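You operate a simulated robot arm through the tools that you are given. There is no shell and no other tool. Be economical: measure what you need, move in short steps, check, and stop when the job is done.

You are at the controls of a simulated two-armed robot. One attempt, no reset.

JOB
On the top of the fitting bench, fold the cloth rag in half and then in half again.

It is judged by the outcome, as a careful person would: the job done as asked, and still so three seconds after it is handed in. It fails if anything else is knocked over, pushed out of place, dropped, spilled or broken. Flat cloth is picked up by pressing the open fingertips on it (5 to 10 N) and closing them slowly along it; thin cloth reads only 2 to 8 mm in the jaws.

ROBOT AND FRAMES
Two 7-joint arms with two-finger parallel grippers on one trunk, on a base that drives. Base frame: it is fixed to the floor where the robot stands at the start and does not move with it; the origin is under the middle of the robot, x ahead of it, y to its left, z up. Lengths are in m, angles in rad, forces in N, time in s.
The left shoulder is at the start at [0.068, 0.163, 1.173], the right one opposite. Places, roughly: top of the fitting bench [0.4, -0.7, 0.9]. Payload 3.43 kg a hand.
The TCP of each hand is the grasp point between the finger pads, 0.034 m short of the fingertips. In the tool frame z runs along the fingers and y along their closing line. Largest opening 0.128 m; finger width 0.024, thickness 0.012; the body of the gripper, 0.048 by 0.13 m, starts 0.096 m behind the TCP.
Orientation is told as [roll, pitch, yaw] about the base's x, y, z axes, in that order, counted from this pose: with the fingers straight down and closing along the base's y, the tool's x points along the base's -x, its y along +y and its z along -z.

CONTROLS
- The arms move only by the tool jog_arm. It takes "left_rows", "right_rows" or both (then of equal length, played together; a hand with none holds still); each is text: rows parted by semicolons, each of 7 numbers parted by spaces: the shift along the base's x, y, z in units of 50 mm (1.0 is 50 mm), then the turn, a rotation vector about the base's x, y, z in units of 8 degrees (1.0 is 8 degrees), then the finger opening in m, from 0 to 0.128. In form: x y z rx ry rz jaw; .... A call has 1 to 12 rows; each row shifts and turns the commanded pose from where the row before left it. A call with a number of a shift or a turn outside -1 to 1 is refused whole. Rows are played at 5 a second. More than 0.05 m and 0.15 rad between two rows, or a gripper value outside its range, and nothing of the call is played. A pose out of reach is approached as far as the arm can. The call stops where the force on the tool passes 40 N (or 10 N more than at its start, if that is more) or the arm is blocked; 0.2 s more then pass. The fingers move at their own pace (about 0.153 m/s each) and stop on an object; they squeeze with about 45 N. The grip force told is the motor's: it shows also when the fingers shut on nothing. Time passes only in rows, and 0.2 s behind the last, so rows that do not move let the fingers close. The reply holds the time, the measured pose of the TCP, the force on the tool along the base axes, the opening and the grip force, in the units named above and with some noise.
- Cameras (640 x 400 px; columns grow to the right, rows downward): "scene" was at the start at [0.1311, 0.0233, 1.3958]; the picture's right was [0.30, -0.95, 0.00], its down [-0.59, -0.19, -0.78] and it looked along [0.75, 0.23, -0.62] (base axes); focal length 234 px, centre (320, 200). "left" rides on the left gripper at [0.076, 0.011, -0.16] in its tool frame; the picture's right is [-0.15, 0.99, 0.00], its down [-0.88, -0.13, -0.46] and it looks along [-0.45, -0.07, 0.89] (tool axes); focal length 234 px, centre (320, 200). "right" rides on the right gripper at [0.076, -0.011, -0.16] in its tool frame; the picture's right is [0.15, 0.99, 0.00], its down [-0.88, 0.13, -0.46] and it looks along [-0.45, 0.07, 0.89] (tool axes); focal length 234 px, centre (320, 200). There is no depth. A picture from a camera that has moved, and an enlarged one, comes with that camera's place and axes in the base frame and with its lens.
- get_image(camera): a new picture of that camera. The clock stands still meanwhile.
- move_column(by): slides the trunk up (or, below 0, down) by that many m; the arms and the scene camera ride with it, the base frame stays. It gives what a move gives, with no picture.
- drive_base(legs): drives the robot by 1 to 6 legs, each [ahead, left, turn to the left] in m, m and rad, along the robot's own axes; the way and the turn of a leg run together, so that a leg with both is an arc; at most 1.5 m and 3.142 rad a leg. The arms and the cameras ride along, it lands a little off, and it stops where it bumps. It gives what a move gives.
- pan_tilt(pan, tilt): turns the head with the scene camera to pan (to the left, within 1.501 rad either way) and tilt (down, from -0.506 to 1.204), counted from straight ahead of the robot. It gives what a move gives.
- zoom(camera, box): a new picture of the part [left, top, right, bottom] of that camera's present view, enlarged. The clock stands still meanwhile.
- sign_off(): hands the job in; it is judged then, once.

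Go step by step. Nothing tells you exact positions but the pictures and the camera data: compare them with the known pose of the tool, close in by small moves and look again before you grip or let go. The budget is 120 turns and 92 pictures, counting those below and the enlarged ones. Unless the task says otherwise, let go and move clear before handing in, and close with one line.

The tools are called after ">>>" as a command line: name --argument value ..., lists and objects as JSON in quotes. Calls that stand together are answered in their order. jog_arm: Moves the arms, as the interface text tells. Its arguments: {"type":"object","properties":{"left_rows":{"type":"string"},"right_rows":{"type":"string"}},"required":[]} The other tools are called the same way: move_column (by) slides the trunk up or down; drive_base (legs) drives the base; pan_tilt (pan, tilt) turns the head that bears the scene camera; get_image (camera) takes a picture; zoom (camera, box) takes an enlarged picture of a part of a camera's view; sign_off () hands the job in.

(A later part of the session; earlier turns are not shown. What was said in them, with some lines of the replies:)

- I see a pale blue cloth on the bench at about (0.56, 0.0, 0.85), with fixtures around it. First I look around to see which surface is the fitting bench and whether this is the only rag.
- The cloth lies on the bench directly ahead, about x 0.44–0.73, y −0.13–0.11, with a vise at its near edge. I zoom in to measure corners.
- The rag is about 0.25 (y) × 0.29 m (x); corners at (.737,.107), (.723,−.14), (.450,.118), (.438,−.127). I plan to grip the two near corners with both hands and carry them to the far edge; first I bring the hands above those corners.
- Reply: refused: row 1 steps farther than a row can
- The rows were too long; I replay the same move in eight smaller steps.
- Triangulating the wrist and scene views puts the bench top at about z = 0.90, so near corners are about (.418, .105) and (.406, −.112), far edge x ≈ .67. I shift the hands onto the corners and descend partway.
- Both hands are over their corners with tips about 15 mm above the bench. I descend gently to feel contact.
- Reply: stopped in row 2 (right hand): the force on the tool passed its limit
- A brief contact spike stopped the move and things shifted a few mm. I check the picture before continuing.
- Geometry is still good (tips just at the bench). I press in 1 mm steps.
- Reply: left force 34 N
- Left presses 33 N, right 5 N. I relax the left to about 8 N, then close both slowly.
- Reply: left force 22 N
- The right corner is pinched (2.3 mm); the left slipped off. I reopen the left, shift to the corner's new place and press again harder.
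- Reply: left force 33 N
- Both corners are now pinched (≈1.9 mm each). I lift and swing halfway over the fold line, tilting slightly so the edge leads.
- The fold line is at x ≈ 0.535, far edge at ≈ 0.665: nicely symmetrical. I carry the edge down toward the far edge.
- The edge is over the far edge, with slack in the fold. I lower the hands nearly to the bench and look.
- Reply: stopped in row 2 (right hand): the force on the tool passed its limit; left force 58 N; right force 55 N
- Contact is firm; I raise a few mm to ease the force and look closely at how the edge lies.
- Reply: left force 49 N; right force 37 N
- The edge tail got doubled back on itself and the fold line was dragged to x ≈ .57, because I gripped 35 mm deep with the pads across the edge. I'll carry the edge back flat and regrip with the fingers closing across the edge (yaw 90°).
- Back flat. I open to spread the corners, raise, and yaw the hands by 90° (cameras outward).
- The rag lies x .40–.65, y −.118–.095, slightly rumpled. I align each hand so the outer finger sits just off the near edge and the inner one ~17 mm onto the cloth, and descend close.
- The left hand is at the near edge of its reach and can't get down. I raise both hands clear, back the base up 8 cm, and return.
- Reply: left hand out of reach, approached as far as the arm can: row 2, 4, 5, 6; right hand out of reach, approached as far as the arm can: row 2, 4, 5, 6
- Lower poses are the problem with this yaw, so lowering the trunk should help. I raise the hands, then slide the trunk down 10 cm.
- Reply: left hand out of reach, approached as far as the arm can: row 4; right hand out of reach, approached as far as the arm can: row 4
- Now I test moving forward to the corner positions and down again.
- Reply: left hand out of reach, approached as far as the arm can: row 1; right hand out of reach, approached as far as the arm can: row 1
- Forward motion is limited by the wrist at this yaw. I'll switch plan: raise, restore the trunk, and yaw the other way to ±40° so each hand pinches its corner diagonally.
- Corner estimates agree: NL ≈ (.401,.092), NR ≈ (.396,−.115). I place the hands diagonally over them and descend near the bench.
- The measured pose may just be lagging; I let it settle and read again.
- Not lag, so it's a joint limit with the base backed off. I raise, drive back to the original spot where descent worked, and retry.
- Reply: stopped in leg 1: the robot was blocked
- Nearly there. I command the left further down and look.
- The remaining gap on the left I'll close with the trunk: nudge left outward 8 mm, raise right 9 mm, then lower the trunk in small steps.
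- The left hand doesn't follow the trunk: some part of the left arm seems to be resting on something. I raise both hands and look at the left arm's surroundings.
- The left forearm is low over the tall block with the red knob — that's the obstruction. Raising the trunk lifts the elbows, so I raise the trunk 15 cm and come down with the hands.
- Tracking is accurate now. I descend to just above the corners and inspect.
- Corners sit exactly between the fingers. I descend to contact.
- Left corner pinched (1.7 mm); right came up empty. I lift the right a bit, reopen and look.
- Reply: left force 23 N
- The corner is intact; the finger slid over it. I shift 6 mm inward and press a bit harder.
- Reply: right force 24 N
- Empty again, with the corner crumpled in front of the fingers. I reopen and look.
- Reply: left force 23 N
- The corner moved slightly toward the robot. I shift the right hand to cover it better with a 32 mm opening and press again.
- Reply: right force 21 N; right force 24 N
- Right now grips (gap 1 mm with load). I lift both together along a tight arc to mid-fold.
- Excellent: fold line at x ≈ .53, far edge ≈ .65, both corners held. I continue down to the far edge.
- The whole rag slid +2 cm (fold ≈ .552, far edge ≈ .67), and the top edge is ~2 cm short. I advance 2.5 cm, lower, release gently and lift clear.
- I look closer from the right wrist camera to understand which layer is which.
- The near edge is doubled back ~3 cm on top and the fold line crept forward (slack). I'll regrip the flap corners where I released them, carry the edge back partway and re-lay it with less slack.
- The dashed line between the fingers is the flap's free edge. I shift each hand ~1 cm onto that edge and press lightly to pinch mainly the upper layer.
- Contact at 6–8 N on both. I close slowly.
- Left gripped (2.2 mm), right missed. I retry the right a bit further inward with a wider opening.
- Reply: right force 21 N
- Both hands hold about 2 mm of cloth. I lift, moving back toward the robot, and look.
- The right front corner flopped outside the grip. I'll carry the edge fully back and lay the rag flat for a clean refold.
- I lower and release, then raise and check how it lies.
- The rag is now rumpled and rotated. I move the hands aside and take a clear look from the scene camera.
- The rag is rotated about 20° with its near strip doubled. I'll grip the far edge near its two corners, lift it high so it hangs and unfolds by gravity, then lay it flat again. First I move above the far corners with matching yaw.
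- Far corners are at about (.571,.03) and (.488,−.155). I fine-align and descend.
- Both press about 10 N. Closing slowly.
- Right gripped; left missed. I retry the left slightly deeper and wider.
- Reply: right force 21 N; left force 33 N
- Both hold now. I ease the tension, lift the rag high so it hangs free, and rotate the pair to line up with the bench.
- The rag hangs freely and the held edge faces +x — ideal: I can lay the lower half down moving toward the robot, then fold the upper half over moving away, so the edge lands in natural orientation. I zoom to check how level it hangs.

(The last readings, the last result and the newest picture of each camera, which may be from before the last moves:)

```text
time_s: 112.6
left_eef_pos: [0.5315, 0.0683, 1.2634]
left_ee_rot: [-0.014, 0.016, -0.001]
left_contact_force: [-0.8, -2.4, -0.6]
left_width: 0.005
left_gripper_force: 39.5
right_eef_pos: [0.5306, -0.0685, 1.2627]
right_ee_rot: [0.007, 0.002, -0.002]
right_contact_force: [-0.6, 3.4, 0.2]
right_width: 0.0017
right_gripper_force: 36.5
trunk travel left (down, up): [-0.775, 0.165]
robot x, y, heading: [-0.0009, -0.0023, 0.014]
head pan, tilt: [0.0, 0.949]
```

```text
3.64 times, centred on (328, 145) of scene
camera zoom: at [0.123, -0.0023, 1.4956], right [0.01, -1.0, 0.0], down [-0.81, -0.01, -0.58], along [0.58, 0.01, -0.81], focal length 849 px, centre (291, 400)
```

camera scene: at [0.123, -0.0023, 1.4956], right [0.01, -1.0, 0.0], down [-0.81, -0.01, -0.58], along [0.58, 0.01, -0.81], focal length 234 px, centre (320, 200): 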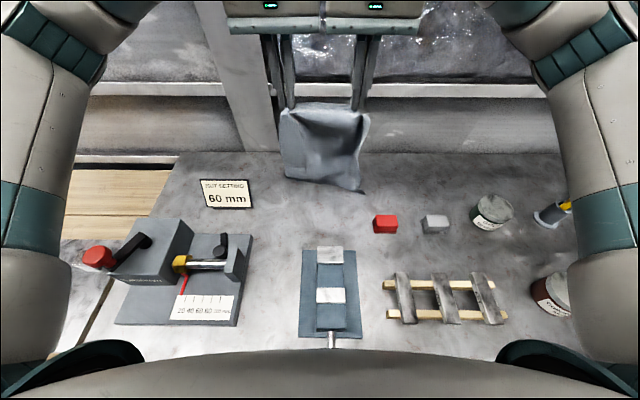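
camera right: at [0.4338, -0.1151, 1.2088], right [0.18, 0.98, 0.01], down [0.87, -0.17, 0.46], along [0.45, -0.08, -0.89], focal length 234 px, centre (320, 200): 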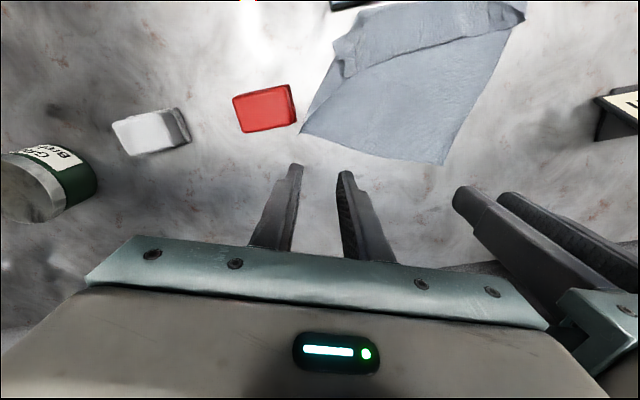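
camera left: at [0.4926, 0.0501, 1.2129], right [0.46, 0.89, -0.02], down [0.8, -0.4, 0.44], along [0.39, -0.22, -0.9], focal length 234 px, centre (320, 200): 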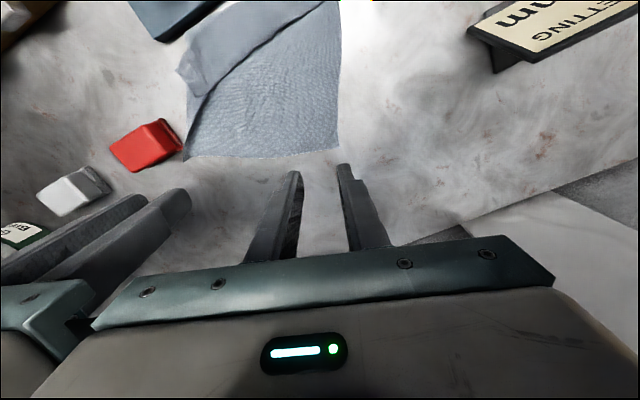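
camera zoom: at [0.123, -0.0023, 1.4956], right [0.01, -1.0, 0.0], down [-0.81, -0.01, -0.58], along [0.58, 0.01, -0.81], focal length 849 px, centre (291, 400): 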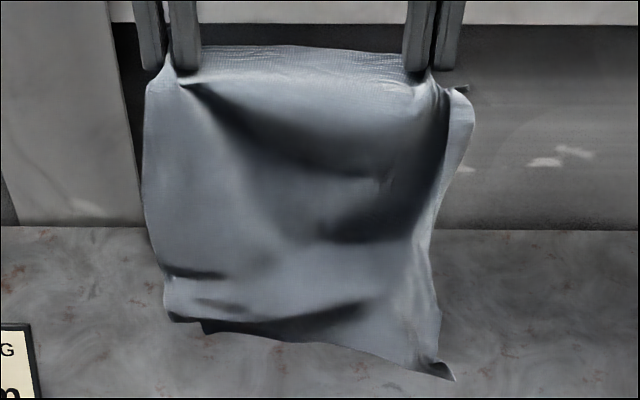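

The bottom-left still has a small flap on the side facing me. I'll move out to x ≈ .66, touch the bottom edge down, and drag back toward the robot to unroll it.

>>> jog_arm --left_rows "0.86 0 -0.2 0 0 0 0;0.86 0 -0.3 0 0 0 0;0.86 0 -0.4 0 0 0 0;0 0 -0.6 0 0 0 0;-0.4 0 -0.4 0 0 0 0;-0.8 0 -0.4 0 0 0 0;-0.8 0 -0.3 0 0 0 0;-0.8 0 -0.2 0 0 0 0;-0.8 0 -0.1 0 0 0 0;-0.8 0 0 0 0 0 0;-0.3 0 0 0 0 0 0;0 0 0 0 0 0 0" --right_rows "0.86 0 -0.2 0 0 0 0;0.86 0 -0.3 0 0 0 0;0.86 0 -0.4 0 0 0 0;0 0 -0.6 0 0 0 0;-0.4 0 -0.4 0 0 0 0;-0.8 0 -0.4 0 0 0 0;-0.8 0 -0.3 0 0 0 0;-0.8 0 -0.2 0 0 0 0;-0.8 0 -0.1 0 0 0 0;-0.8 0 0 0 0 0 0;-0.3 0 0 0 0 0 0;0 0 0 0 0 0 0"

>>> zoom --camera "scene" --box '[220, 120, 420, 245]'

```text
time_s: 115.2
left_eef_pos: [0.4259, 0.0666, 1.1184]
left_ee_rot: [-0.015, 0.014, -0.002]
left_contact_force: [-0.3, -2.4, -0.2]
left_width: 0.0054
left_gripper_force: 39.6
right_eef_pos: [0.425, -0.07, 1.1181]
right_ee_rot: [0.007, 0.001, -0.005]
right_contact_force: [0.4, 2.1, -0.4]
right_width: 0.002
right_gripper_force: 36.8
trunk travel left (down, up): [-0.775, 0.165]
robot x, y, heading: [0.0026, -0.0019, 0.015]
head pan, tilt: [0.0, 0.949]
```

```text
3.20 times, centred on (320, 182) of scene
camera zoom: at [0.123, -0.0027, 1.4956], right [0.01, -1.0, 0.0], down [-0.81, -0.01, -0.58], along [0.58, 0.01, -0.81], focal length 747 px, centre (320, 256)
```

zoom: 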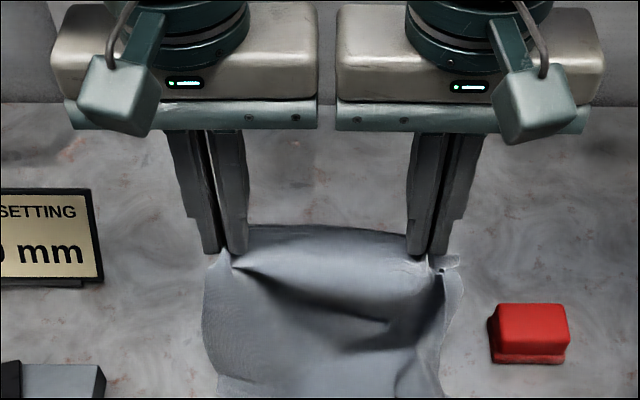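

>>> zoom --camera "scene" --box '[240, 190, 400, 290]'

```text
4.00 times, centred on (320, 240) of scene
camera zoom: at [0.123, -0.0027, 1.4956], right [0.01, -1.0, 0.0], down [-0.81, -0.01, -0.58], along [0.58, 0.01, -0.81], focal length 934 px, centre (320, 40)
```

zoom: 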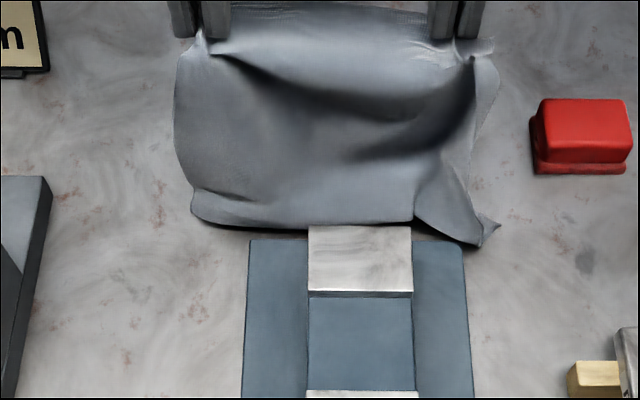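

The sheet slid along with the hands. I lift again, move out to x ≈ .61, and this time descend at 45° so each part is simply set down, stopping with half laid.

>>> jog_arm --left_rows "0 0 0.9 0 0 0 0;0.7 0 0.7 0 0 0 0;0.9 0 0.3 0 0 0 0;0.9 0 0 0 0 0 0;0.9 0 0 0 0 0 0;0.4 0 0 0 0 0 0;0 0 0 0 0 0 0;0 0 -0.5 0 0 0 0;-0.3 0 -0.5 0 0 0 0;-0.5 0 -0.5 0 0 0 0;-0.6 0 -0.6 0 0 0 0;-0.6 0 -0.6 0 0 0 0" --right_rows "0 0 0.9 0 0 0 0;0.7 0 0.7 0 0 0 0;0.9 0 0.3 0 0 0 0;0.9 0 0 0 0 0 0;0.9 0 0 0 0 0 0;0.4 0 0 0 0 0 0;0 0 0 0 0 0 0;0 0 -0.5 0 0 0 0;-0.3 0 -0.5 0 0 0 0;-0.5 0 -0.5 0 0 0 0;-0.6 0 -0.6 0 0 0 0;-0.6 0 -0.6 0 0 0 0"

>>> zoom --camera "scene" --box '[220, 120, 420, 245]'

```text
time_s: 117.8
left_eef_pos: [0.5147, 0.0676, 1.078]
left_ee_rot: [-0.015, 0.014, -0.001]
left_contact_force: [-0.3, -4.9, -0.4]
left_width: 0.0054
left_gripper_force: 39.2
right_eef_pos: [0.5155, -0.0693, 1.0799]
right_ee_rot: [0.007, 0.002, -0.004]
right_contact_force: [0.7, 3.7, -0.3]
right_width: 0.0018
right_gripper_force: 36.5
trunk travel left (down, up): [-0.775, 0.165]
robot x, y, heading: [-0.0008, -0.0016, 0.01]
head pan, tilt: [0.0, 0.949]
```

```text
3.20 times, centred on (320, 182) of scene
camera zoom: at [0.1219, -0.0028, 1.4958], right [0.01, -1.0, 0.0], down [-0.81, -0.01, -0.58], along [0.58, 0.01, -0.81], focal length 747 px, centre (320, 256)
```

zoom: 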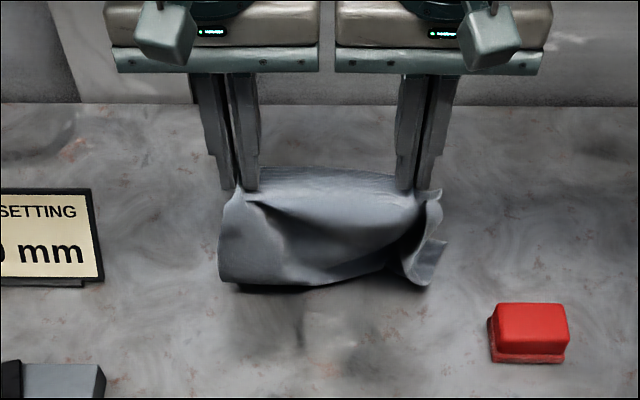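

Half is laid with the fold line at ≈ .51. I finish laying and fold the upper half over away from the robot.

>>> jog_arm --left_rows "-0.4 0 -0.5 0 0 0 0;0 0 0 0 0 0 0;0.6 0 -0.1 0 0 0 0;0.5 0 -0.24 0 0 0 0;0.4 0 -0.3 0 0 0 0;0.4 0 -0.46 0 0 0 0;0.3 0 -0.5 0 0 0 0;0.2 0 -0.4 0 0 0 0;0.14 0 -0.24 0 0 0 0;0 0 0 0 0 0 0" --right_rows "-0.4 0 -0.5 0 0 0 0;0 0 0 0 0 0 0;0.6 0 -0.1 0 0 0 0;0.5 0 -0.24 0 0 0 0;0.4 0 -0.3 0 0 0 0;0.4 0 -0.46 0 0 0 0;0.3 0 -0.5 0 0 0 0;0.2 0 -0.4 0 0 0 0;0.14 0 -0.24 0 0 0 0;0 0 0 0 0 0 0"

>>> zoom --camera "scene" --box '[240, 140, 400, 240]'

```text
time_s: 120.0
left_eef_pos: [0.6227, 0.0667, 0.9402]
left_ee_rot: [-0.013, 0.015, 0.0]
left_contact_force: [1.0, -1.3, -0.1]
left_width: 0.005
left_gripper_force: 39.5
right_eef_pos: [0.6224, -0.0698, 0.9426]
right_ee_rot: [0.007, -0.001, -0.003]
right_contact_force: [-0.4, 1.6, -0.6]
right_width: 0.0021
right_gripper_force: 36.3
trunk travel left (down, up): [-0.775, 0.165]
robot x, y, heading: [0.0025, -0.0042, 0.013]
head pan, tilt: [0.0, 0.949]
```

```text
4.00 times, centred on (320, 190) of scene
camera zoom: at [0.1223, -0.0027, 1.4957], right [0.01, -1.0, 0.0], down [-0.81, -0.01, -0.58], along [0.58, 0.01, -0.81], focal length 934 px, centre (320, 240)
```

zoom: 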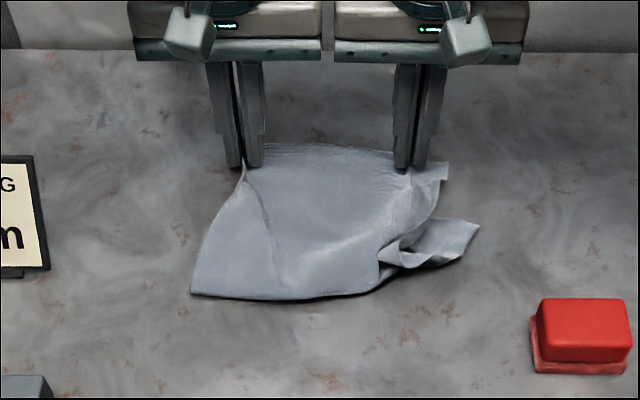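

Folded over with the edge in natural orientation; the lower right corner sticks out at ≈ (.585, −.13). I release, lift clear, and look.

>>> jog_arm --left_rows "0 0 -0.06 0 0 0 0;0 0 0 0 0 0 0.008;0 0 0 0 0 0 0.016;0 0 0.2 0 0 0 0.016;0 0 0.6 0 0 0 0.016;0 0 0.9 0 0 0 0.03;0 0.4 0.8 0 0 0 0.03;0 0.9 0 0 0 0 0.03;0 0.9 0 0 0 0 0.03;0 0.5 0 0 0 0 0.03;0 0 0 0 0 0 0.03" --right_rows "0 0 -0.1 0 0 0 0;0 0 0 0 0 0 0.008;0 0 0 0 0 0 0.016;0 0 0.2 0 0 0 0.016;0 0 0.6 0 0 0 0.016;0 0 0.9 0 0 0 0.03;0 -0.4 0.8 0 0 0 0.03;0 -0.9 0 0 0 0 0.03;0 -0.9 0 0 0 0 0.03;0 -0.5 0 0 0 0 0.03;0 0 0 0 0 0 0.03"

>>> zoom --camera "scene" --box '[256, 150, 384, 230]'

```text
time_s: 122.4
left_eef_pos: [0.6237, 0.2035, 1.0635]
left_ee_rot: [-0.014, 0.017, 0.0]
left_contact_force: [0.3, -0.3, -0.7]
left_width: 0.03
left_gripper_force: 0.0
right_eef_pos: [0.6222, -0.203, 1.0618]
right_ee_rot: [0.007, 0.002, -0.003]
right_contact_force: [0.3, -0.7, -0.3]
right_width: 0.0298
right_gripper_force: 0.1
trunk travel left (down, up): [-0.775, 0.165]
robot x, y, heading: [-0.0014, -0.0003, 0.008]
head pan, tilt: [0.0, 0.949]
```

```text
5.00 times, centred on (320, 190) of scene
camera zoom: at [0.1235, -0.0027, 1.4955], right [0.01, -1.0, 0.0], down [-0.81, -0.01, -0.58], along [0.58, 0.01, -0.81], focal length 1168 px, centre (320, 250)
```

zoom: 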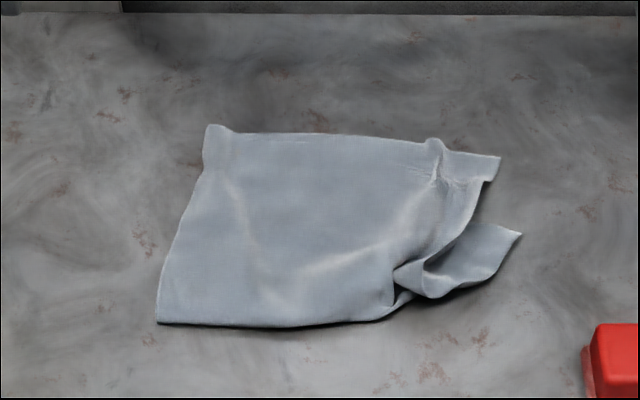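

The top half lies well; only the right end of the fold is bunched inward (nose right at ≈ (.506,−.05)). I'll anchor the left part with the left fingers and pinch the bunched fold end with the right hand to pull it outward.

>>> jog_arm --left_rows "-0.27 -0.64 -0.2 0 0 0 0.01;-0.27 -0.64 -0.2 0 0 0 0;-0.27 -0.64 -0.2 0 0 0 0;-0.27 -0.64 -0.2 0 0 0 0;0 0 -0.6 0 0 0 0;0 0 -0.6 0 0 0 0;0 0 -0.3 0 0 0 0;0 0 0 0 0 0 0" --right_rows "-0.55 0.67 0 0 0 0 0.04;-0.55 0.67 0 0 0 0 0.04;-0.55 0.67 0 0 0 0 0.04;-0.55 0.67 0 0 0 0 0.04;0 0 -0.8 0 0 0 0.04;0 0 -0.8 0 0 0 0.04;0 0 -0.5 0 0 0 0.04;0 0 0 0 0 0 0.04"

>>> zoom --camera "right" --box '[160, 70, 480, 270]'

```text
time_s: 124.2
left_eef_pos: [0.5684, 0.0754, 0.9474]
left_ee_rot: [-0.013, 0.016, -0.001]
left_contact_force: [0.4, 0.4, -1.1]
left_width: 0.0
left_gripper_force: 33.0
right_eef_pos: [0.5118, -0.071, 0.9566]
right_ee_rot: [0.007, 0.004, -0.004]
right_contact_force: [0.1, 0.5, 0.8]
right_width: 0.0399
right_gripper_force: 0.0
trunk travel left (down, up): [-0.775, 0.165]
robot x, y, heading: [-0.0027, -0.0032, 0.005]
head pan, tilt: [0.0, 0.949]
```

```text
2.00 times, centred on (320, 170) of right
camera zoom: at [0.4361, -0.0821, 1.1155], right [-0.14, 0.99, 0.01], down [0.88, 0.12, 0.46], along [0.45, 0.07, -0.89], focal length 468 px, centre (320, 260)
```

zoom: 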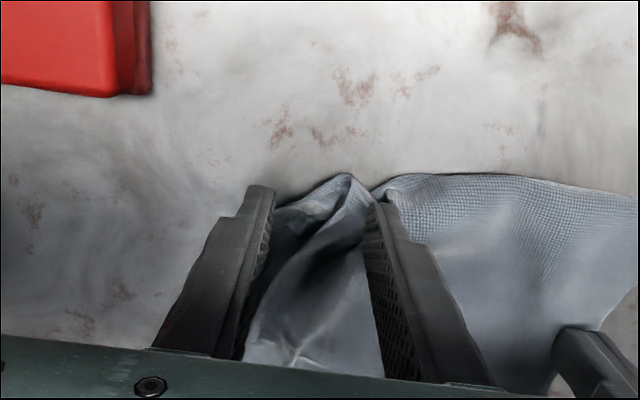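

The bunched loop is right between the right fingers. I press the left anchor down, close on the loop and pull it outward.

>>> jog_arm --left_rows "0 0 -0.1 0 0 0 0;0 0 -0.06 0 0 0 0;0 0 -0.04 0 0 0 0;0 0 0 0 0 0 0;0 0 0 0 0 0 0;0 0 0 0 0 0 0;0 0 0 0 0 0 0;0 0 0 0 0 0 0" --right_rows "0 0 -0.2 0 0 0 0.04;0 0 -0.1 0 0 0 0.04;0 0 -0.06 0 0 0 0.04;0 0 0 0 0 0 0.03;0 0 0 0 0 0 0.02;0 0 0 0 0 0 0.01;0 0 0 0 0 0 0;0 0 0 0 0 0 0"

```text
time_s: 126.0
left_eef_pos: [0.569, 0.0743, 0.9377]
left_ee_rot: [-0.014, 0.015, -0.001]
left_contact_force: [-0.4, 0.3, 0.0]
left_width: 0.0
left_gripper_force: 33.1
right_eef_pos: [0.5127, -0.0709, 0.94]
right_ee_rot: [0.008, -0.001, -0.004]
right_contact_force: [0.9, 1.1, 3.1]
right_width: 0.0022
right_gripper_force: 37.2
trunk travel left (down, up): [-0.775, 0.165]
robot x, y, heading: [-0.0014, -0.0017, 0.008]
head pan, tilt: [0.0, 0.949]
```

>>> jog_arm --left_rows "0 0 -0.04 0 0 0 0;0 0 -0.01 0 0 0 0;0 0 0 0 0 0 0;0 0 0 0 0 0 0;0 0 0 0 0 0 0;0 0 0 0 0 0 0;0 0 0 0 0 0 0;0 0 0 0 0 0 0" --right_rows "0 0 0 0 0 0 0;0 0 0.05 0 0 0 0;-0.05 -0.2 0 0 0 0 0;-0.05 -0.2 0 0 0 0 0;-0.05 -0.2 0 0 0 0 0;0 -0.2 0 0 0 0 0;0 -0.2 0 0 0 0 0;0 0 0 0 0 0 0"

>>> zoom --camera "scene" --box '[256, 150, 384, 230]'

```text
time_s: 127.8
left_eef_pos: [0.568, 0.0742, 0.9361]
left_ee_rot: [-0.011, 0.017, -0.001]
left_contact_force: [-0.1, -0.5, -0.1]
left_width: 0.0002
left_gripper_force: 33.1
right_eef_pos: [0.5049, -0.1209, 0.9408]
right_ee_rot: [0.007, 0.002, -0.003]
right_contact_force: [1.0, 0.7, 1.3]
right_width: 0.0021
right_gripper_force: 37.0
trunk travel left (down, up): [-0.775, 0.165]
robot x, y, heading: [0.0008, -0.0031, 0.01]
head pan, tilt: [0.0, 0.949]
```

```text
5.00 times, centred on (320, 190) of scene
camera zoom: at [0.1229, -0.0025, 1.4956], right [0.01, -1.0, 0.0], down [-0.81, -0.01, -0.58], along [0.58, 0.01, -0.81], focal length 1168 px, centre (320, 250)
```

zoom: 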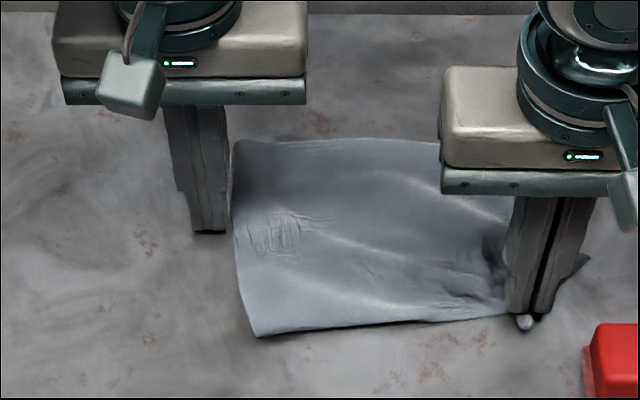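

Pulled nicely into a near-rectangle (x .49–.635, y .05 to −.12); the whole rag slid a little right. Now I release the right, lift both, and view from the right wrist camera to place the leftover lower corner.

>>> jog_arm --left_rows "0 0 0 0 0 0 0;0 0.2 0.5 0 0 0 0;0 0.6 0.6 0 0 0 0.03;0 0.6 0.6 0 0 0 0.03;0 0 0.6 0 0 0 0.03;0 0 0 0 0 0 0.03;0 0 0 0 0 0 0.03;0 0 0 0 0 0 0.03" --right_rows "0 0 -0.06 0 0 0 0;0 0 0 0 0 0 0.008;0 0 0 0 0 0 0.014;0 0 0.2 0 0 0 0.014;0 0 0.6 0 0 0 0.014;0.2 -0.2 0.8 0 0 0 0.03;0.2 -0.4 0.4 0 0 0 0.03;0 0 0 0 0 0 0.03"

>>> zoom --camera "scene" --box '[268, 150, 396, 230]'

```text
time_s: 129.6
left_eef_pos: [0.5682, 0.1448, 1.0512]
left_ee_rot: [-0.015, 0.016, 0.0]
left_contact_force: [-0.1, 0.1, -0.2]
left_width: 0.0299
left_gripper_force: 0.1
right_eef_pos: [0.5254, -0.1514, 1.0395]
right_ee_rot: [0.006, 0.002, -0.004]
right_contact_force: [-0.9, 1.1, 0.1]
right_width: 0.0297
right_gripper_force: 0.0
trunk travel left (down, up): [-0.775, 0.165]
robot x, y, heading: [0.0027, -0.0008, 0.011]
head pan, tilt: [0.0, 0.949]
```

```text
5.00 times, centred on (332, 190) of scene
camera zoom: at [0.1229, -0.0026, 1.4956], right [0.01, -1.0, 0.0], down [-0.81, -0.01, -0.58], along [0.58, 0.01, -0.81], focal length 1168 px, centre (260, 250)
```

zoom: 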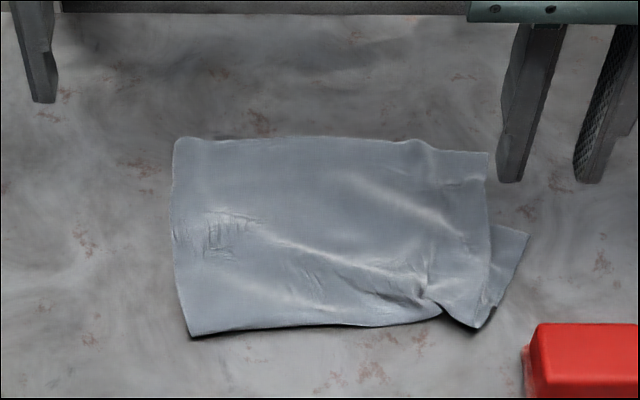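

The half fold now looks good: a clean rectangle x .49–.636, y .05 to −.145, with one lower corner peeking out at (.5625,−.173). I try to draw that corner back with the right hand toward (.62,−.15) under the top layer.

>>> jog_arm --right_rows "0.53 -0.33 0 0 0 0 0.024;0 0 -0.8 0 0 0 0.024;0 0 -0.8 0 0 0 0.024;0 0 -0.42 0 0 0 0.024;0 0 -0.06 0 0 0 0.024;0 0 0 0 0 0 0.024"

>>> jog_arm --right_rows "0 0 -0.02 0 0 0 0.024;0 0 -0.015 0 0 0 0.024;0 0 0 0 0 0 0.024"

```text
time_s: 131.0
left_eef_pos: [0.5686, 0.144, 1.0505]
left_ee_rot: [-0.014, 0.016, 0.0]
left_contact_force: [0.0, -1.3, -0.2]
left_width: 0.0297
left_gripper_force: 0.0
right_eef_pos: [0.5527, -0.1672, 0.9358]
right_ee_rot: [0.006, 0.001, -0.004]
right_contact_force: [-0.5, -0.6, 7.2]
right_width: 0.0237
right_gripper_force: 0.0
trunk travel left (down, up): [-0.775, 0.165]
robot x, y, heading: [-0.0045, -0.0022, 0.009]
head pan, tilt: [0.0, 0.949]
```

```text
time_s: 131.8
left_eef_pos: [0.5682, 0.1446, 1.052]
left_ee_rot: [-0.014, 0.015, 0.002]
left_contact_force: [-0.4, 0.0, -1.1]
left_width: 0.0301
left_gripper_force: 0.0
right_eef_pos: [0.551, -0.1674, 0.9345]
right_ee_rot: [0.008, -0.004, -0.005]
right_contact_force: [2.7, -3.5, 25.5]
right_width: 0.0226
right_gripper_force: 0.0
trunk travel left (down, up): [-0.775, 0.165]
robot x, y, heading: [-0.0006, -0.0005, 0.012]
head pan, tilt: [0.0, 0.949]
```

>>> jog_arm --right_rows "0 0 0.02 0 0 0 0.024;0 0 0 0 0 0 0.021;0 0 0 0 0 0 0.018;0 0 0 0 0 0 0.015;0 0 0 0 0 0 0.012;0 0 0 0 0 0 0.009;0 0 0 0 0 0 0.006;0 0 0 0 0 0 0.003;0 0 0 0 0 0 0;0 0 0 0 0 0 0;0 0 0 0 0 0 0"

```text
time_s: 134.2
left_eef_pos: [0.5673, 0.144, 1.0521]
left_ee_rot: [-0.015, 0.014, 0.001]
left_contact_force: [0.1, -0.8, -0.6]
left_width: 0.0301
left_gripper_force: 0.0
right_eef_pos: [0.5509, -0.1666, 0.9341]
right_ee_rot: [0.007, -0.002, -0.003]
right_contact_force: [0.0, 0.6, 24.9]
right_width: 0.0001
right_gripper_force: 33.0
trunk travel left (down, up): [-0.775, 0.165]
robot x, y, heading: [-0.0019, -0.0052, 0.014]
head pan, tilt: [0.0, 0.949]
```

Not gripped, but the closed fingertips rest on the corner; I drag it by friction to the target and lift.

>>> jog_arm --right_rows "0 0 0.008 0 0 0 0;0.2 0.05 0 0 0 0 0;0.2 0.05 0 0 0 0 0;0.2 0.05 0 0 0 0 0;0.2 0.06 0 0 0 0 0;0.2 0.06 0 0 0 0 0;0 0 0 0 0 0 0;0 0 0.6 0 0 0 0;0 -0.2 0.8 0 0 0 0;0 -0.8 0.5 0 0 0 0;0 -0.9 0 0 0 0 0;0 -0.9 0 0 0 0 0"

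>>> zoom --camera "scene" --box '[268, 150, 396, 230]'

```text
time_s: 136.8
left_eef_pos: [0.569, 0.1433, 1.0518]
left_ee_rot: [-0.015, 0.015, 0.0]
left_contact_force: [-0.3, -0.1, -0.4]
left_width: 0.0298
left_gripper_force: 0.1
right_eef_pos: [0.6006, -0.2936, 1.0308]
right_ee_rot: [0.009, 0.003, -0.006]
right_contact_force: [-0.7, 0.3, 0.4]
right_width: 0.0
right_gripper_force: 33.1
trunk travel left (down, up): [-0.775, 0.165]
robot x, y, heading: [-0.0, -0.0031, 0.014]
head pan, tilt: [0.0, 0.949]
```

```text
5.00 times, centred on (332, 190) of scene
camera zoom: at [0.1217, -0.0044, 1.4957], right [0.01, -1.0, 0.0], down [-0.81, -0.01, -0.58], along [0.58, 0.01, -0.81], focal length 1168 px, centre (260, 250)
```

zoom: 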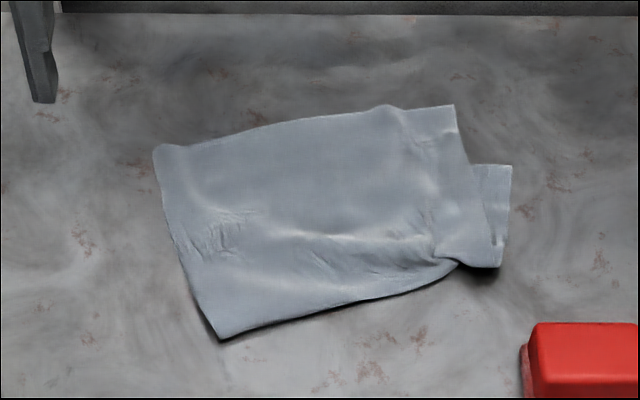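

The rag turned ~14° as one piece; the half fold itself is intact. I leave that and go on to the second fold: the left hand, yawed to match, goes to the middle of the left short edge at ≈ (.557,.03).

>>> jog_arm --left_rows "-0.07 -0.76 0 0 0 0.57 0.034;-0.07 -0.76 0 0 0 0.57 0.034;-0.07 -0.76 0 0 0 0.57 0.034;0 0 -0.8 0 0 0 0.034;0 0 -0.8 0 0 0 0.034;0 0 -0.5 0 0 0 0.034;0 0 -0.08 0 0 0 0.034;0 0 0 0 0 0 0.034"

>>> zoom --camera "left" --box '[160, 70, 480, 270]'

```text
time_s: 138.6
left_eef_pos: [0.5583, 0.0301, 0.9406]
left_ee_rot: [-0.013, 0.016, 0.24]
left_contact_force: [0.1, -0.6, -0.5]
left_width: 0.034
left_gripper_force: 0.1
right_eef_pos: [0.6018, -0.2933, 1.0298]
right_ee_rot: [0.008, 0.002, -0.002]
right_contact_force: [-0.4, -0.4, 0.0]
right_width: 0.0
right_gripper_force: 32.9
trunk travel left (down, up): [-0.775, 0.165]
robot x, y, heading: [-0.005, 0.0001, 0.012]
head pan, tilt: [0.0, 0.949]
```

```text
2.00 times, centred on (320, 170) of left
camera zoom: at [0.4846, 0.0253, 1.1028], right [-0.09, 1.0, -0.02], down [0.89, 0.09, 0.44], along [0.44, 0.03, -0.9], focal length 468 px, centre (320, 260)
```

zoom: 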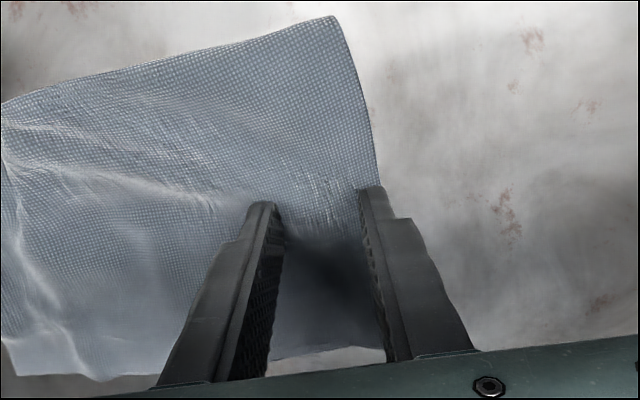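

A is right on the edge. I nudge 4 mm outward and press down.

>>> jog_arm --left_rows "-0.02 0.08 0 0 0 0 0.034;0 0 -0.05 0 0 0 0.034;0 0 -0.02 0 0 0 0.034;0 0 0 0 0 0 0.034"

```text
time_s: 139.6
left_eef_pos: [0.5579, 0.0345, 0.9386]
left_ee_rot: [-0.013, 0.016, 0.237]
left_contact_force: [-0.5, -0.6, 0.8]
left_width: 0.0338
left_gripper_force: 0.0
right_eef_pos: [0.6023, -0.2927, 1.0315]
right_ee_rot: [0.009, 0.002, -0.004]
right_contact_force: [0.1, 0.1, -0.9]
right_width: 0.0001
right_gripper_force: 32.7
trunk travel left (down, up): [-0.775, 0.165]
robot x, y, heading: [-0.0035, -0.0024, 0.01]
head pan, tilt: [0.0, 0.949]
```

>>> jog_arm --left_rows "0 0 -0.02 0 0 0 0.034;0 0 -0.02 0 0 0 0.034;0 0 0 0 0 0 0.034"

```text
time_s: 140.4
left_eef_pos: [0.5571, 0.034, 0.9353]
left_ee_rot: [-0.014, 0.016, 0.239]
left_contact_force: [-1.7, -0.4, -0.1]
left_width: 0.0339
left_gripper_force: 0.0
right_eef_pos: [0.6008, -0.2931, 1.0303]
right_ee_rot: [0.006, 0.001, -0.004]
right_contact_force: [0.4, 0.6, 0.3]
right_width: 0.0
right_gripper_force: 32.4
trunk travel left (down, up): [-0.775, 0.165]
robot x, y, heading: [-0.0022, -0.0031, 0.01]
head pan, tilt: [0.0, 0.949]
```

>>> jog_arm --left_rows "0 0 -0.02 0 0 0 0.034;0 0 -0.01 0 0 0 0.034;0 0 0 0 0 0 0.034"

```text
time_s: 141.2
left_eef_pos: [0.5565, 0.0342, 0.9351]
left_ee_rot: [-0.016, 0.014, 0.24]
left_contact_force: [1.7, 1.2, 9.9]
left_width: 0.0343
left_gripper_force: 0.3
right_eef_pos: [0.6016, -0.2937, 1.0311]
right_ee_rot: [0.007, 0.0, -0.005]
right_contact_force: [0.9, -0.9, -0.3]
right_width: 0.0
right_gripper_force: 32.9
trunk travel left (down, up): [-0.775, 0.165]
robot x, y, heading: [0.0007, -0.0017, 0.008]
head pan, tilt: [0.0, 0.949]
```

>>> jog_arm --left_rows "0 0 -0.004 0 0 0 0.031;0 0 0 0 0 0 0.028;0 0 0 0 0 0 0.025;0 0 -0.003 0 0 0 0.022;0 0 0 0 0 0 0.019;0 0 -0.003 0 0 0 0.016;0 0 0 0 0 0 0.013;0 0 0 0 0 0 0.01;0 0 0 0 0 0 0.006;0 0 0 0 0 0 0.002;0 0 0 0 0 0 0;0 0 0 0 0 0 0"

```text
time_s: 143.8
left_eef_pos: [0.5568, 0.0334, 0.9356]
left_ee_rot: [-0.015, 0.013, 0.24]
left_contact_force: [0.5, 0.5, 21.1]
left_width: 0.0025
left_gripper_force: 37.1
right_eef_pos: [0.5998, -0.2918, 1.031]
right_ee_rot: [0.007, -0.001, -0.003]
right_contact_force: [-0.7, 0.2, 0.1]
right_width: 0.0
right_gripper_force: 33.0
trunk travel left (down, up): [-0.775, 0.165]
robot x, y, heading: [0.0002, -0.0007, 0.014]
head pan, tilt: [0.0, 0.949]
```

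Gripped 2.5 mm. I lift a little and check that both layers come up.

>>> jog_arm --left_rows "0 -0.05 0.4 0 0 0 0;0.05 -0.2 0.5 0 0 0 0;0.05 -0.3 0.5 0 0 0 0;0 0 0 0 0 0 0"

>>> zoom --camera "scene" --box '[268, 145, 396, 225]'

```text
time_s: 144.8
left_eef_pos: [0.5618, 0.0067, 1.0041]
left_ee_rot: [-0.014, 0.017, 0.238]
left_contact_force: [0.8, 0.6, -0.8]
left_width: 0.0028
left_gripper_force: 37.6
right_eef_pos: [0.6016, -0.2914, 1.0303]
right_ee_rot: [0.005, 0.002, -0.003]
right_contact_force: [-0.9, -0.1, 0.1]
right_width: 0.0001
right_gripper_force: 32.7
trunk travel left (down, up): [-0.775, 0.165]
robot x, y, heading: [-0.003, -0.0028, 0.009]
head pan, tilt: [0.0, 0.949]
```

```text
5.00 times, centred on (332, 185) of scene
camera zoom: at [0.1228, -0.0022, 1.4956], right [0.01, -1.0, 0.0], down [-0.81, -0.01, -0.58], along [0.58, 0.01, -0.81], focal length 1168 px, centre (260, 275)
```

zoom: 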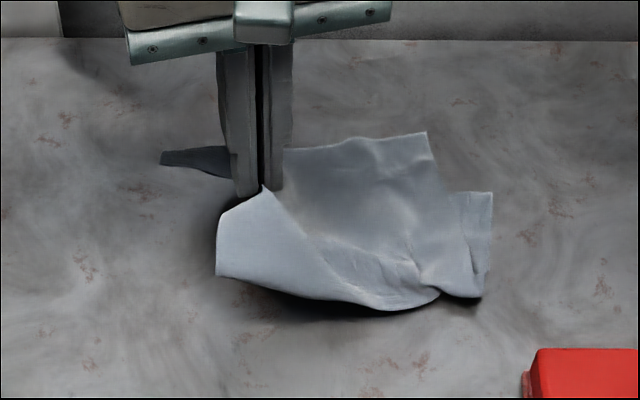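

Only the upper layer is pinched (a lower corner stays flat on the bench). I lay it back and regrip with a wider opening so the outer finger pushes both edges inward from outside.

>>> jog_arm --left_rows "-0.05 0.3 -0.5 0 0 0 0;-0.05 0.2 -0.5 0 0 0 0;0 0.1 -0.3 0 0 0 0;0 0 0 0 0 0 0.01;0 0 0 0 0 0 0.02;0 0 0.2 0 0 0 0.03;0 -0.1 0.2 0 0 0 0.056;0 0 0 0 0 0 0.056;0 0 -0.2 0 0 0 0.056;0 0 -0.2 0 0 0 0.056;0 0 -0.06 0 0 0 0.056;0 0 0 0 0 0 0.056"

```text
time_s: 147.4
left_eef_pos: [0.5577, 0.0323, 0.9371]
left_ee_rot: [-0.013, 0.015, 0.239]
left_contact_force: [-0.3, -0.4, 0.2]
left_width: 0.056
left_gripper_force: 0.0
right_eef_pos: [0.6021, -0.2926, 1.0301]
right_ee_rot: [0.007, 0.002, -0.002]
right_contact_force: [0.2, -0.5, -0.1]
right_width: 0.0
right_gripper_force: 33.1
trunk travel left (down, up): [-0.775, 0.165]
robot x, y, heading: [-0.0006, -0.0013, 0.008]
head pan, tilt: [0.0, 0.949]
```

>>> jog_arm --left_rows "0 0 -0.02 0 0 0 0.056;0 0 -0.015 0 0 0 0.056;0 0 0 0 0 0 0.056"

```text
time_s: 148.2
left_eef_pos: [0.5572, 0.031, 0.9347]
left_ee_rot: [-0.017, 0.015, 0.238]
left_contact_force: [-0.2, 0.1, 8.7]
left_width: 0.0561
left_gripper_force: 0.0
right_eef_pos: [0.6014, -0.292, 1.0309]
right_ee_rot: [0.005, 0.001, -0.003]
right_contact_force: [0.7, -0.1, 0.1]
right_width: 0.0
right_gripper_force: 32.7
trunk travel left (down, up): [-0.775, 0.165]
robot x, y, heading: [-0.0011, -0.001, 0.01]
head pan, tilt: [0.0, 0.949]
```

>>> jog_arm --left_rows "0 0 -0.012 0 0 0 0.052;0 0 0 0 0 0 0.048;0 0 0 0 0 0 0.044;0 0 0 0 0 0 0.04;0 0 0 0 0 0 0.035;0 0 0 0 0 0 0.03;0 0 0 0 0 0 0.024;0 0 0 0 0 0 0.018;0 0 0 0 0 0 0.012;0 0 0 0 0 0 0.006;0 0 0 0 0 0 0;0 0 0 0 0 0 0"

```text
time_s: 150.8
left_eef_pos: [0.5544, 0.0326, 0.9365]
left_ee_rot: [-0.014, 0.013, 0.24]
left_contact_force: [0.1, 1.6, 22.9]
left_width: 0.0034
left_gripper_force: 38.1
right_eef_pos: [0.5994, -0.2937, 1.0322]
right_ee_rot: [0.008, 0.0, -0.004]
right_contact_force: [0.9, -0.2, -0.3]
right_width: 0.0
right_gripper_force: 32.9
trunk travel left (down, up): [-0.775, 0.165]
robot x, y, heading: [-0.0024, -0.0029, 0.006]
head pan, tilt: [0.0, 0.949]
```

Now 3.4 mm — thicker, both layers likely. I fold it over along the rag's long axis to the right edge, moving the right hand aside at the same time.

>>> jog_arm --left_rows "0.024 -0.097 0.4 0 0 0 0;0.07 -0.29 0.5 0 0 0 0;0.12 -0.485 0.5 0 0 0 0;0.12 -0.485 0.24 0 0 0 0;0.12 -0.485 0.04 0 0 0 0;0.12 -0.485 -0.24 0 0 0 0;0.095 -0.39 -0.34 0 0 0 0;0.08 -0.33 -0.4 0 0 0 0;0.05 -0.21 -0.34 0 0 0 0;0.033 -0.136 -0.2 0 0 0 0;0 0 0 0 0 0 0" --right_rows "0 -0.3 0.6 0 0 0 0;0 -0.6 0.3 0 0 0 0;0 -0.6 0.3 0 0 0 0;0 -0.6 0 0 0 0 0;0 0 0 0 0 0 0;0 0 0 0 0 0 0;0 0 0 0 0 0 0;0 0 0 0 0 0 0;0 0 0 0 0 0 0;0 0 0 0 0 0 0;0 0 0 0 0 0 0"

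>>> zoom --camera "scene" --box '[268, 145, 396, 225]'

```text
time_s: 153.2
left_eef_pos: [0.5987, -0.1375, 0.9419]
left_ee_rot: [-0.014, 0.015, 0.241]
left_contact_force: [0.5, -0.3, 0.2]
left_width: 0.0029
left_gripper_force: 37.6
right_eef_pos: [0.6026, -0.3978, 1.0895]
right_ee_rot: [0.006, 0.0, -0.003]
right_contact_force: [-0.3, -0.5, 0.0]
right_width: 0.0
right_gripper_force: 33.5
trunk travel left (down, up): [-0.775, 0.165]
robot x, y, heading: [-0.0013, -0.0034, 0.011]
head pan, tilt: [0.0, 0.949]
```

```text
refused: no pictures are left
```

That used the last picture, so I finish carefully by the measured poses: lower slightly, open gently, and lift straight up and away.

>>> jog_arm --left_rows "0.02 -0.08 -0.04 0 0 0 0;0 0 0 0 0 0 0;0 0 0 0 0 0 0.008;0 0 0 0 0 0 0.016;0 0 0 0 0 0 0.022;0 0 0.1 0 0 0 0.022;0 0 0.3 0 0 0 0.022;0 0 0.6 0 0 0 0.022;0 0 0.8 0 0 0 0.022;0 0 0.8 0 0 0 0.022;0 0 0.6 0 0 0 0.022;0 0 0 0 0 0 0.022"

```text
time_s: 155.8
left_eef_pos: [0.6019, -0.1429, 1.0996]
left_ee_rot: [-0.015, 0.018, 0.239]
left_contact_force: [0.2, 0.2, 0.3]
left_width: 0.022
left_gripper_force: 0.0
right_eef_pos: [0.6023, -0.398, 1.0887]
right_ee_rot: [0.006, 0.001, -0.003]
right_contact_force: [-0.5, 0.1, -0.1]
right_width: 0.0002
right_gripper_force: 32.9
trunk travel left (down, up): [-0.775, 0.165]
robot x, y, heading: [-0.0044, 0.0034, 0.015]
head pan, tilt: [0.0, 0.949]
```

Released and clear. A light vertical press on the folded stack to flatten it, then I retreat.

>>> jog_arm --left_rows "-0.15 0.5 0 0 0 0 0;-0.15 0.5 -0.2 0 0 0 0;0 0 -0.8 0 0 0 0;0 0 -0.8 0 0 0 0;0 0 -0.6 0 0 0 0;0 0 -0.4 0 0 0 0;0 0 -0.16 0 0 0 0;0 0 0 0 0 0 0"

>>> jog_arm --left_rows "0 0 0.4 0 0 0 0;0 0 0.8 0 0 0 0;0 0 0.8 0 0 0 0;0 0 0.8 0 0 0 0;0 0.8 0.3 0 0 0 0;0 0.9 0 0 0 0 0;0 0.9 0 0 0 0 0;0 0.9 0 0 0 0 0;0 0.9 0 0 0 0 0;0 0 0 0 0 0 0"

```text
time_s: 157.6
left_eef_pos: [0.5844, -0.0921, 0.9518]
left_ee_rot: [-0.013, 0.013, 0.238]
left_contact_force: [0.0, -0.2, 0.7]
left_width: 0.0001
left_gripper_force: 32.9
right_eef_pos: [0.602, -0.399, 1.0893]
right_ee_rot: [0.008, 0.001, -0.004]
right_contact_force: [0.0, 0.5, 0.3]
right_width: 0.0002
right_gripper_force: 33.3
trunk travel left (down, up): [-0.775, 0.165]
robot x, y, heading: [-0.001, -0.0001, 0.011]
head pan, tilt: [0.0, 0.949]
```

```text
time_s: 159.8
left_eef_pos: [0.5853, 0.1282, 1.1085]
left_ee_rot: [-0.013, 0.014, 0.237]
left_contact_force: [-0.1, 0.3, -0.1]
left_width: 0.0001
left_gripper_force: 33.0
right_eef_pos: [0.6006, -0.3993, 1.0886]
right_ee_rot: [0.006, 0.001, -0.003]
right_contact_force: [-0.5, -0.1, -0.6]
right_width: 0.0001
right_gripper_force: 32.9
trunk travel left (down, up): [-0.775, 0.165]
robot x, y, heading: [-0.0026, -0.0015, 0.012]
head pan, tilt: [0.0, 0.949]
```

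By the measured poses, the cloth should be lying folded twice, and both hands are well clear. With no pictures left to improve it safely, I hand it in.

>>> sign_off

```text
The job is handed in.
```

I folded the rag in half and then in half again on the bench and moved both hands clear, but I ran out of pictures and could not see the second fold after making it. In the last picture of the first fold, one lower corner stuck out about 3 cm and the rag sat turned by about 14°. The second fold may have left a lower-layer corner behind. I saw nothing else on the bench moved or knocked over in the pictures I had.
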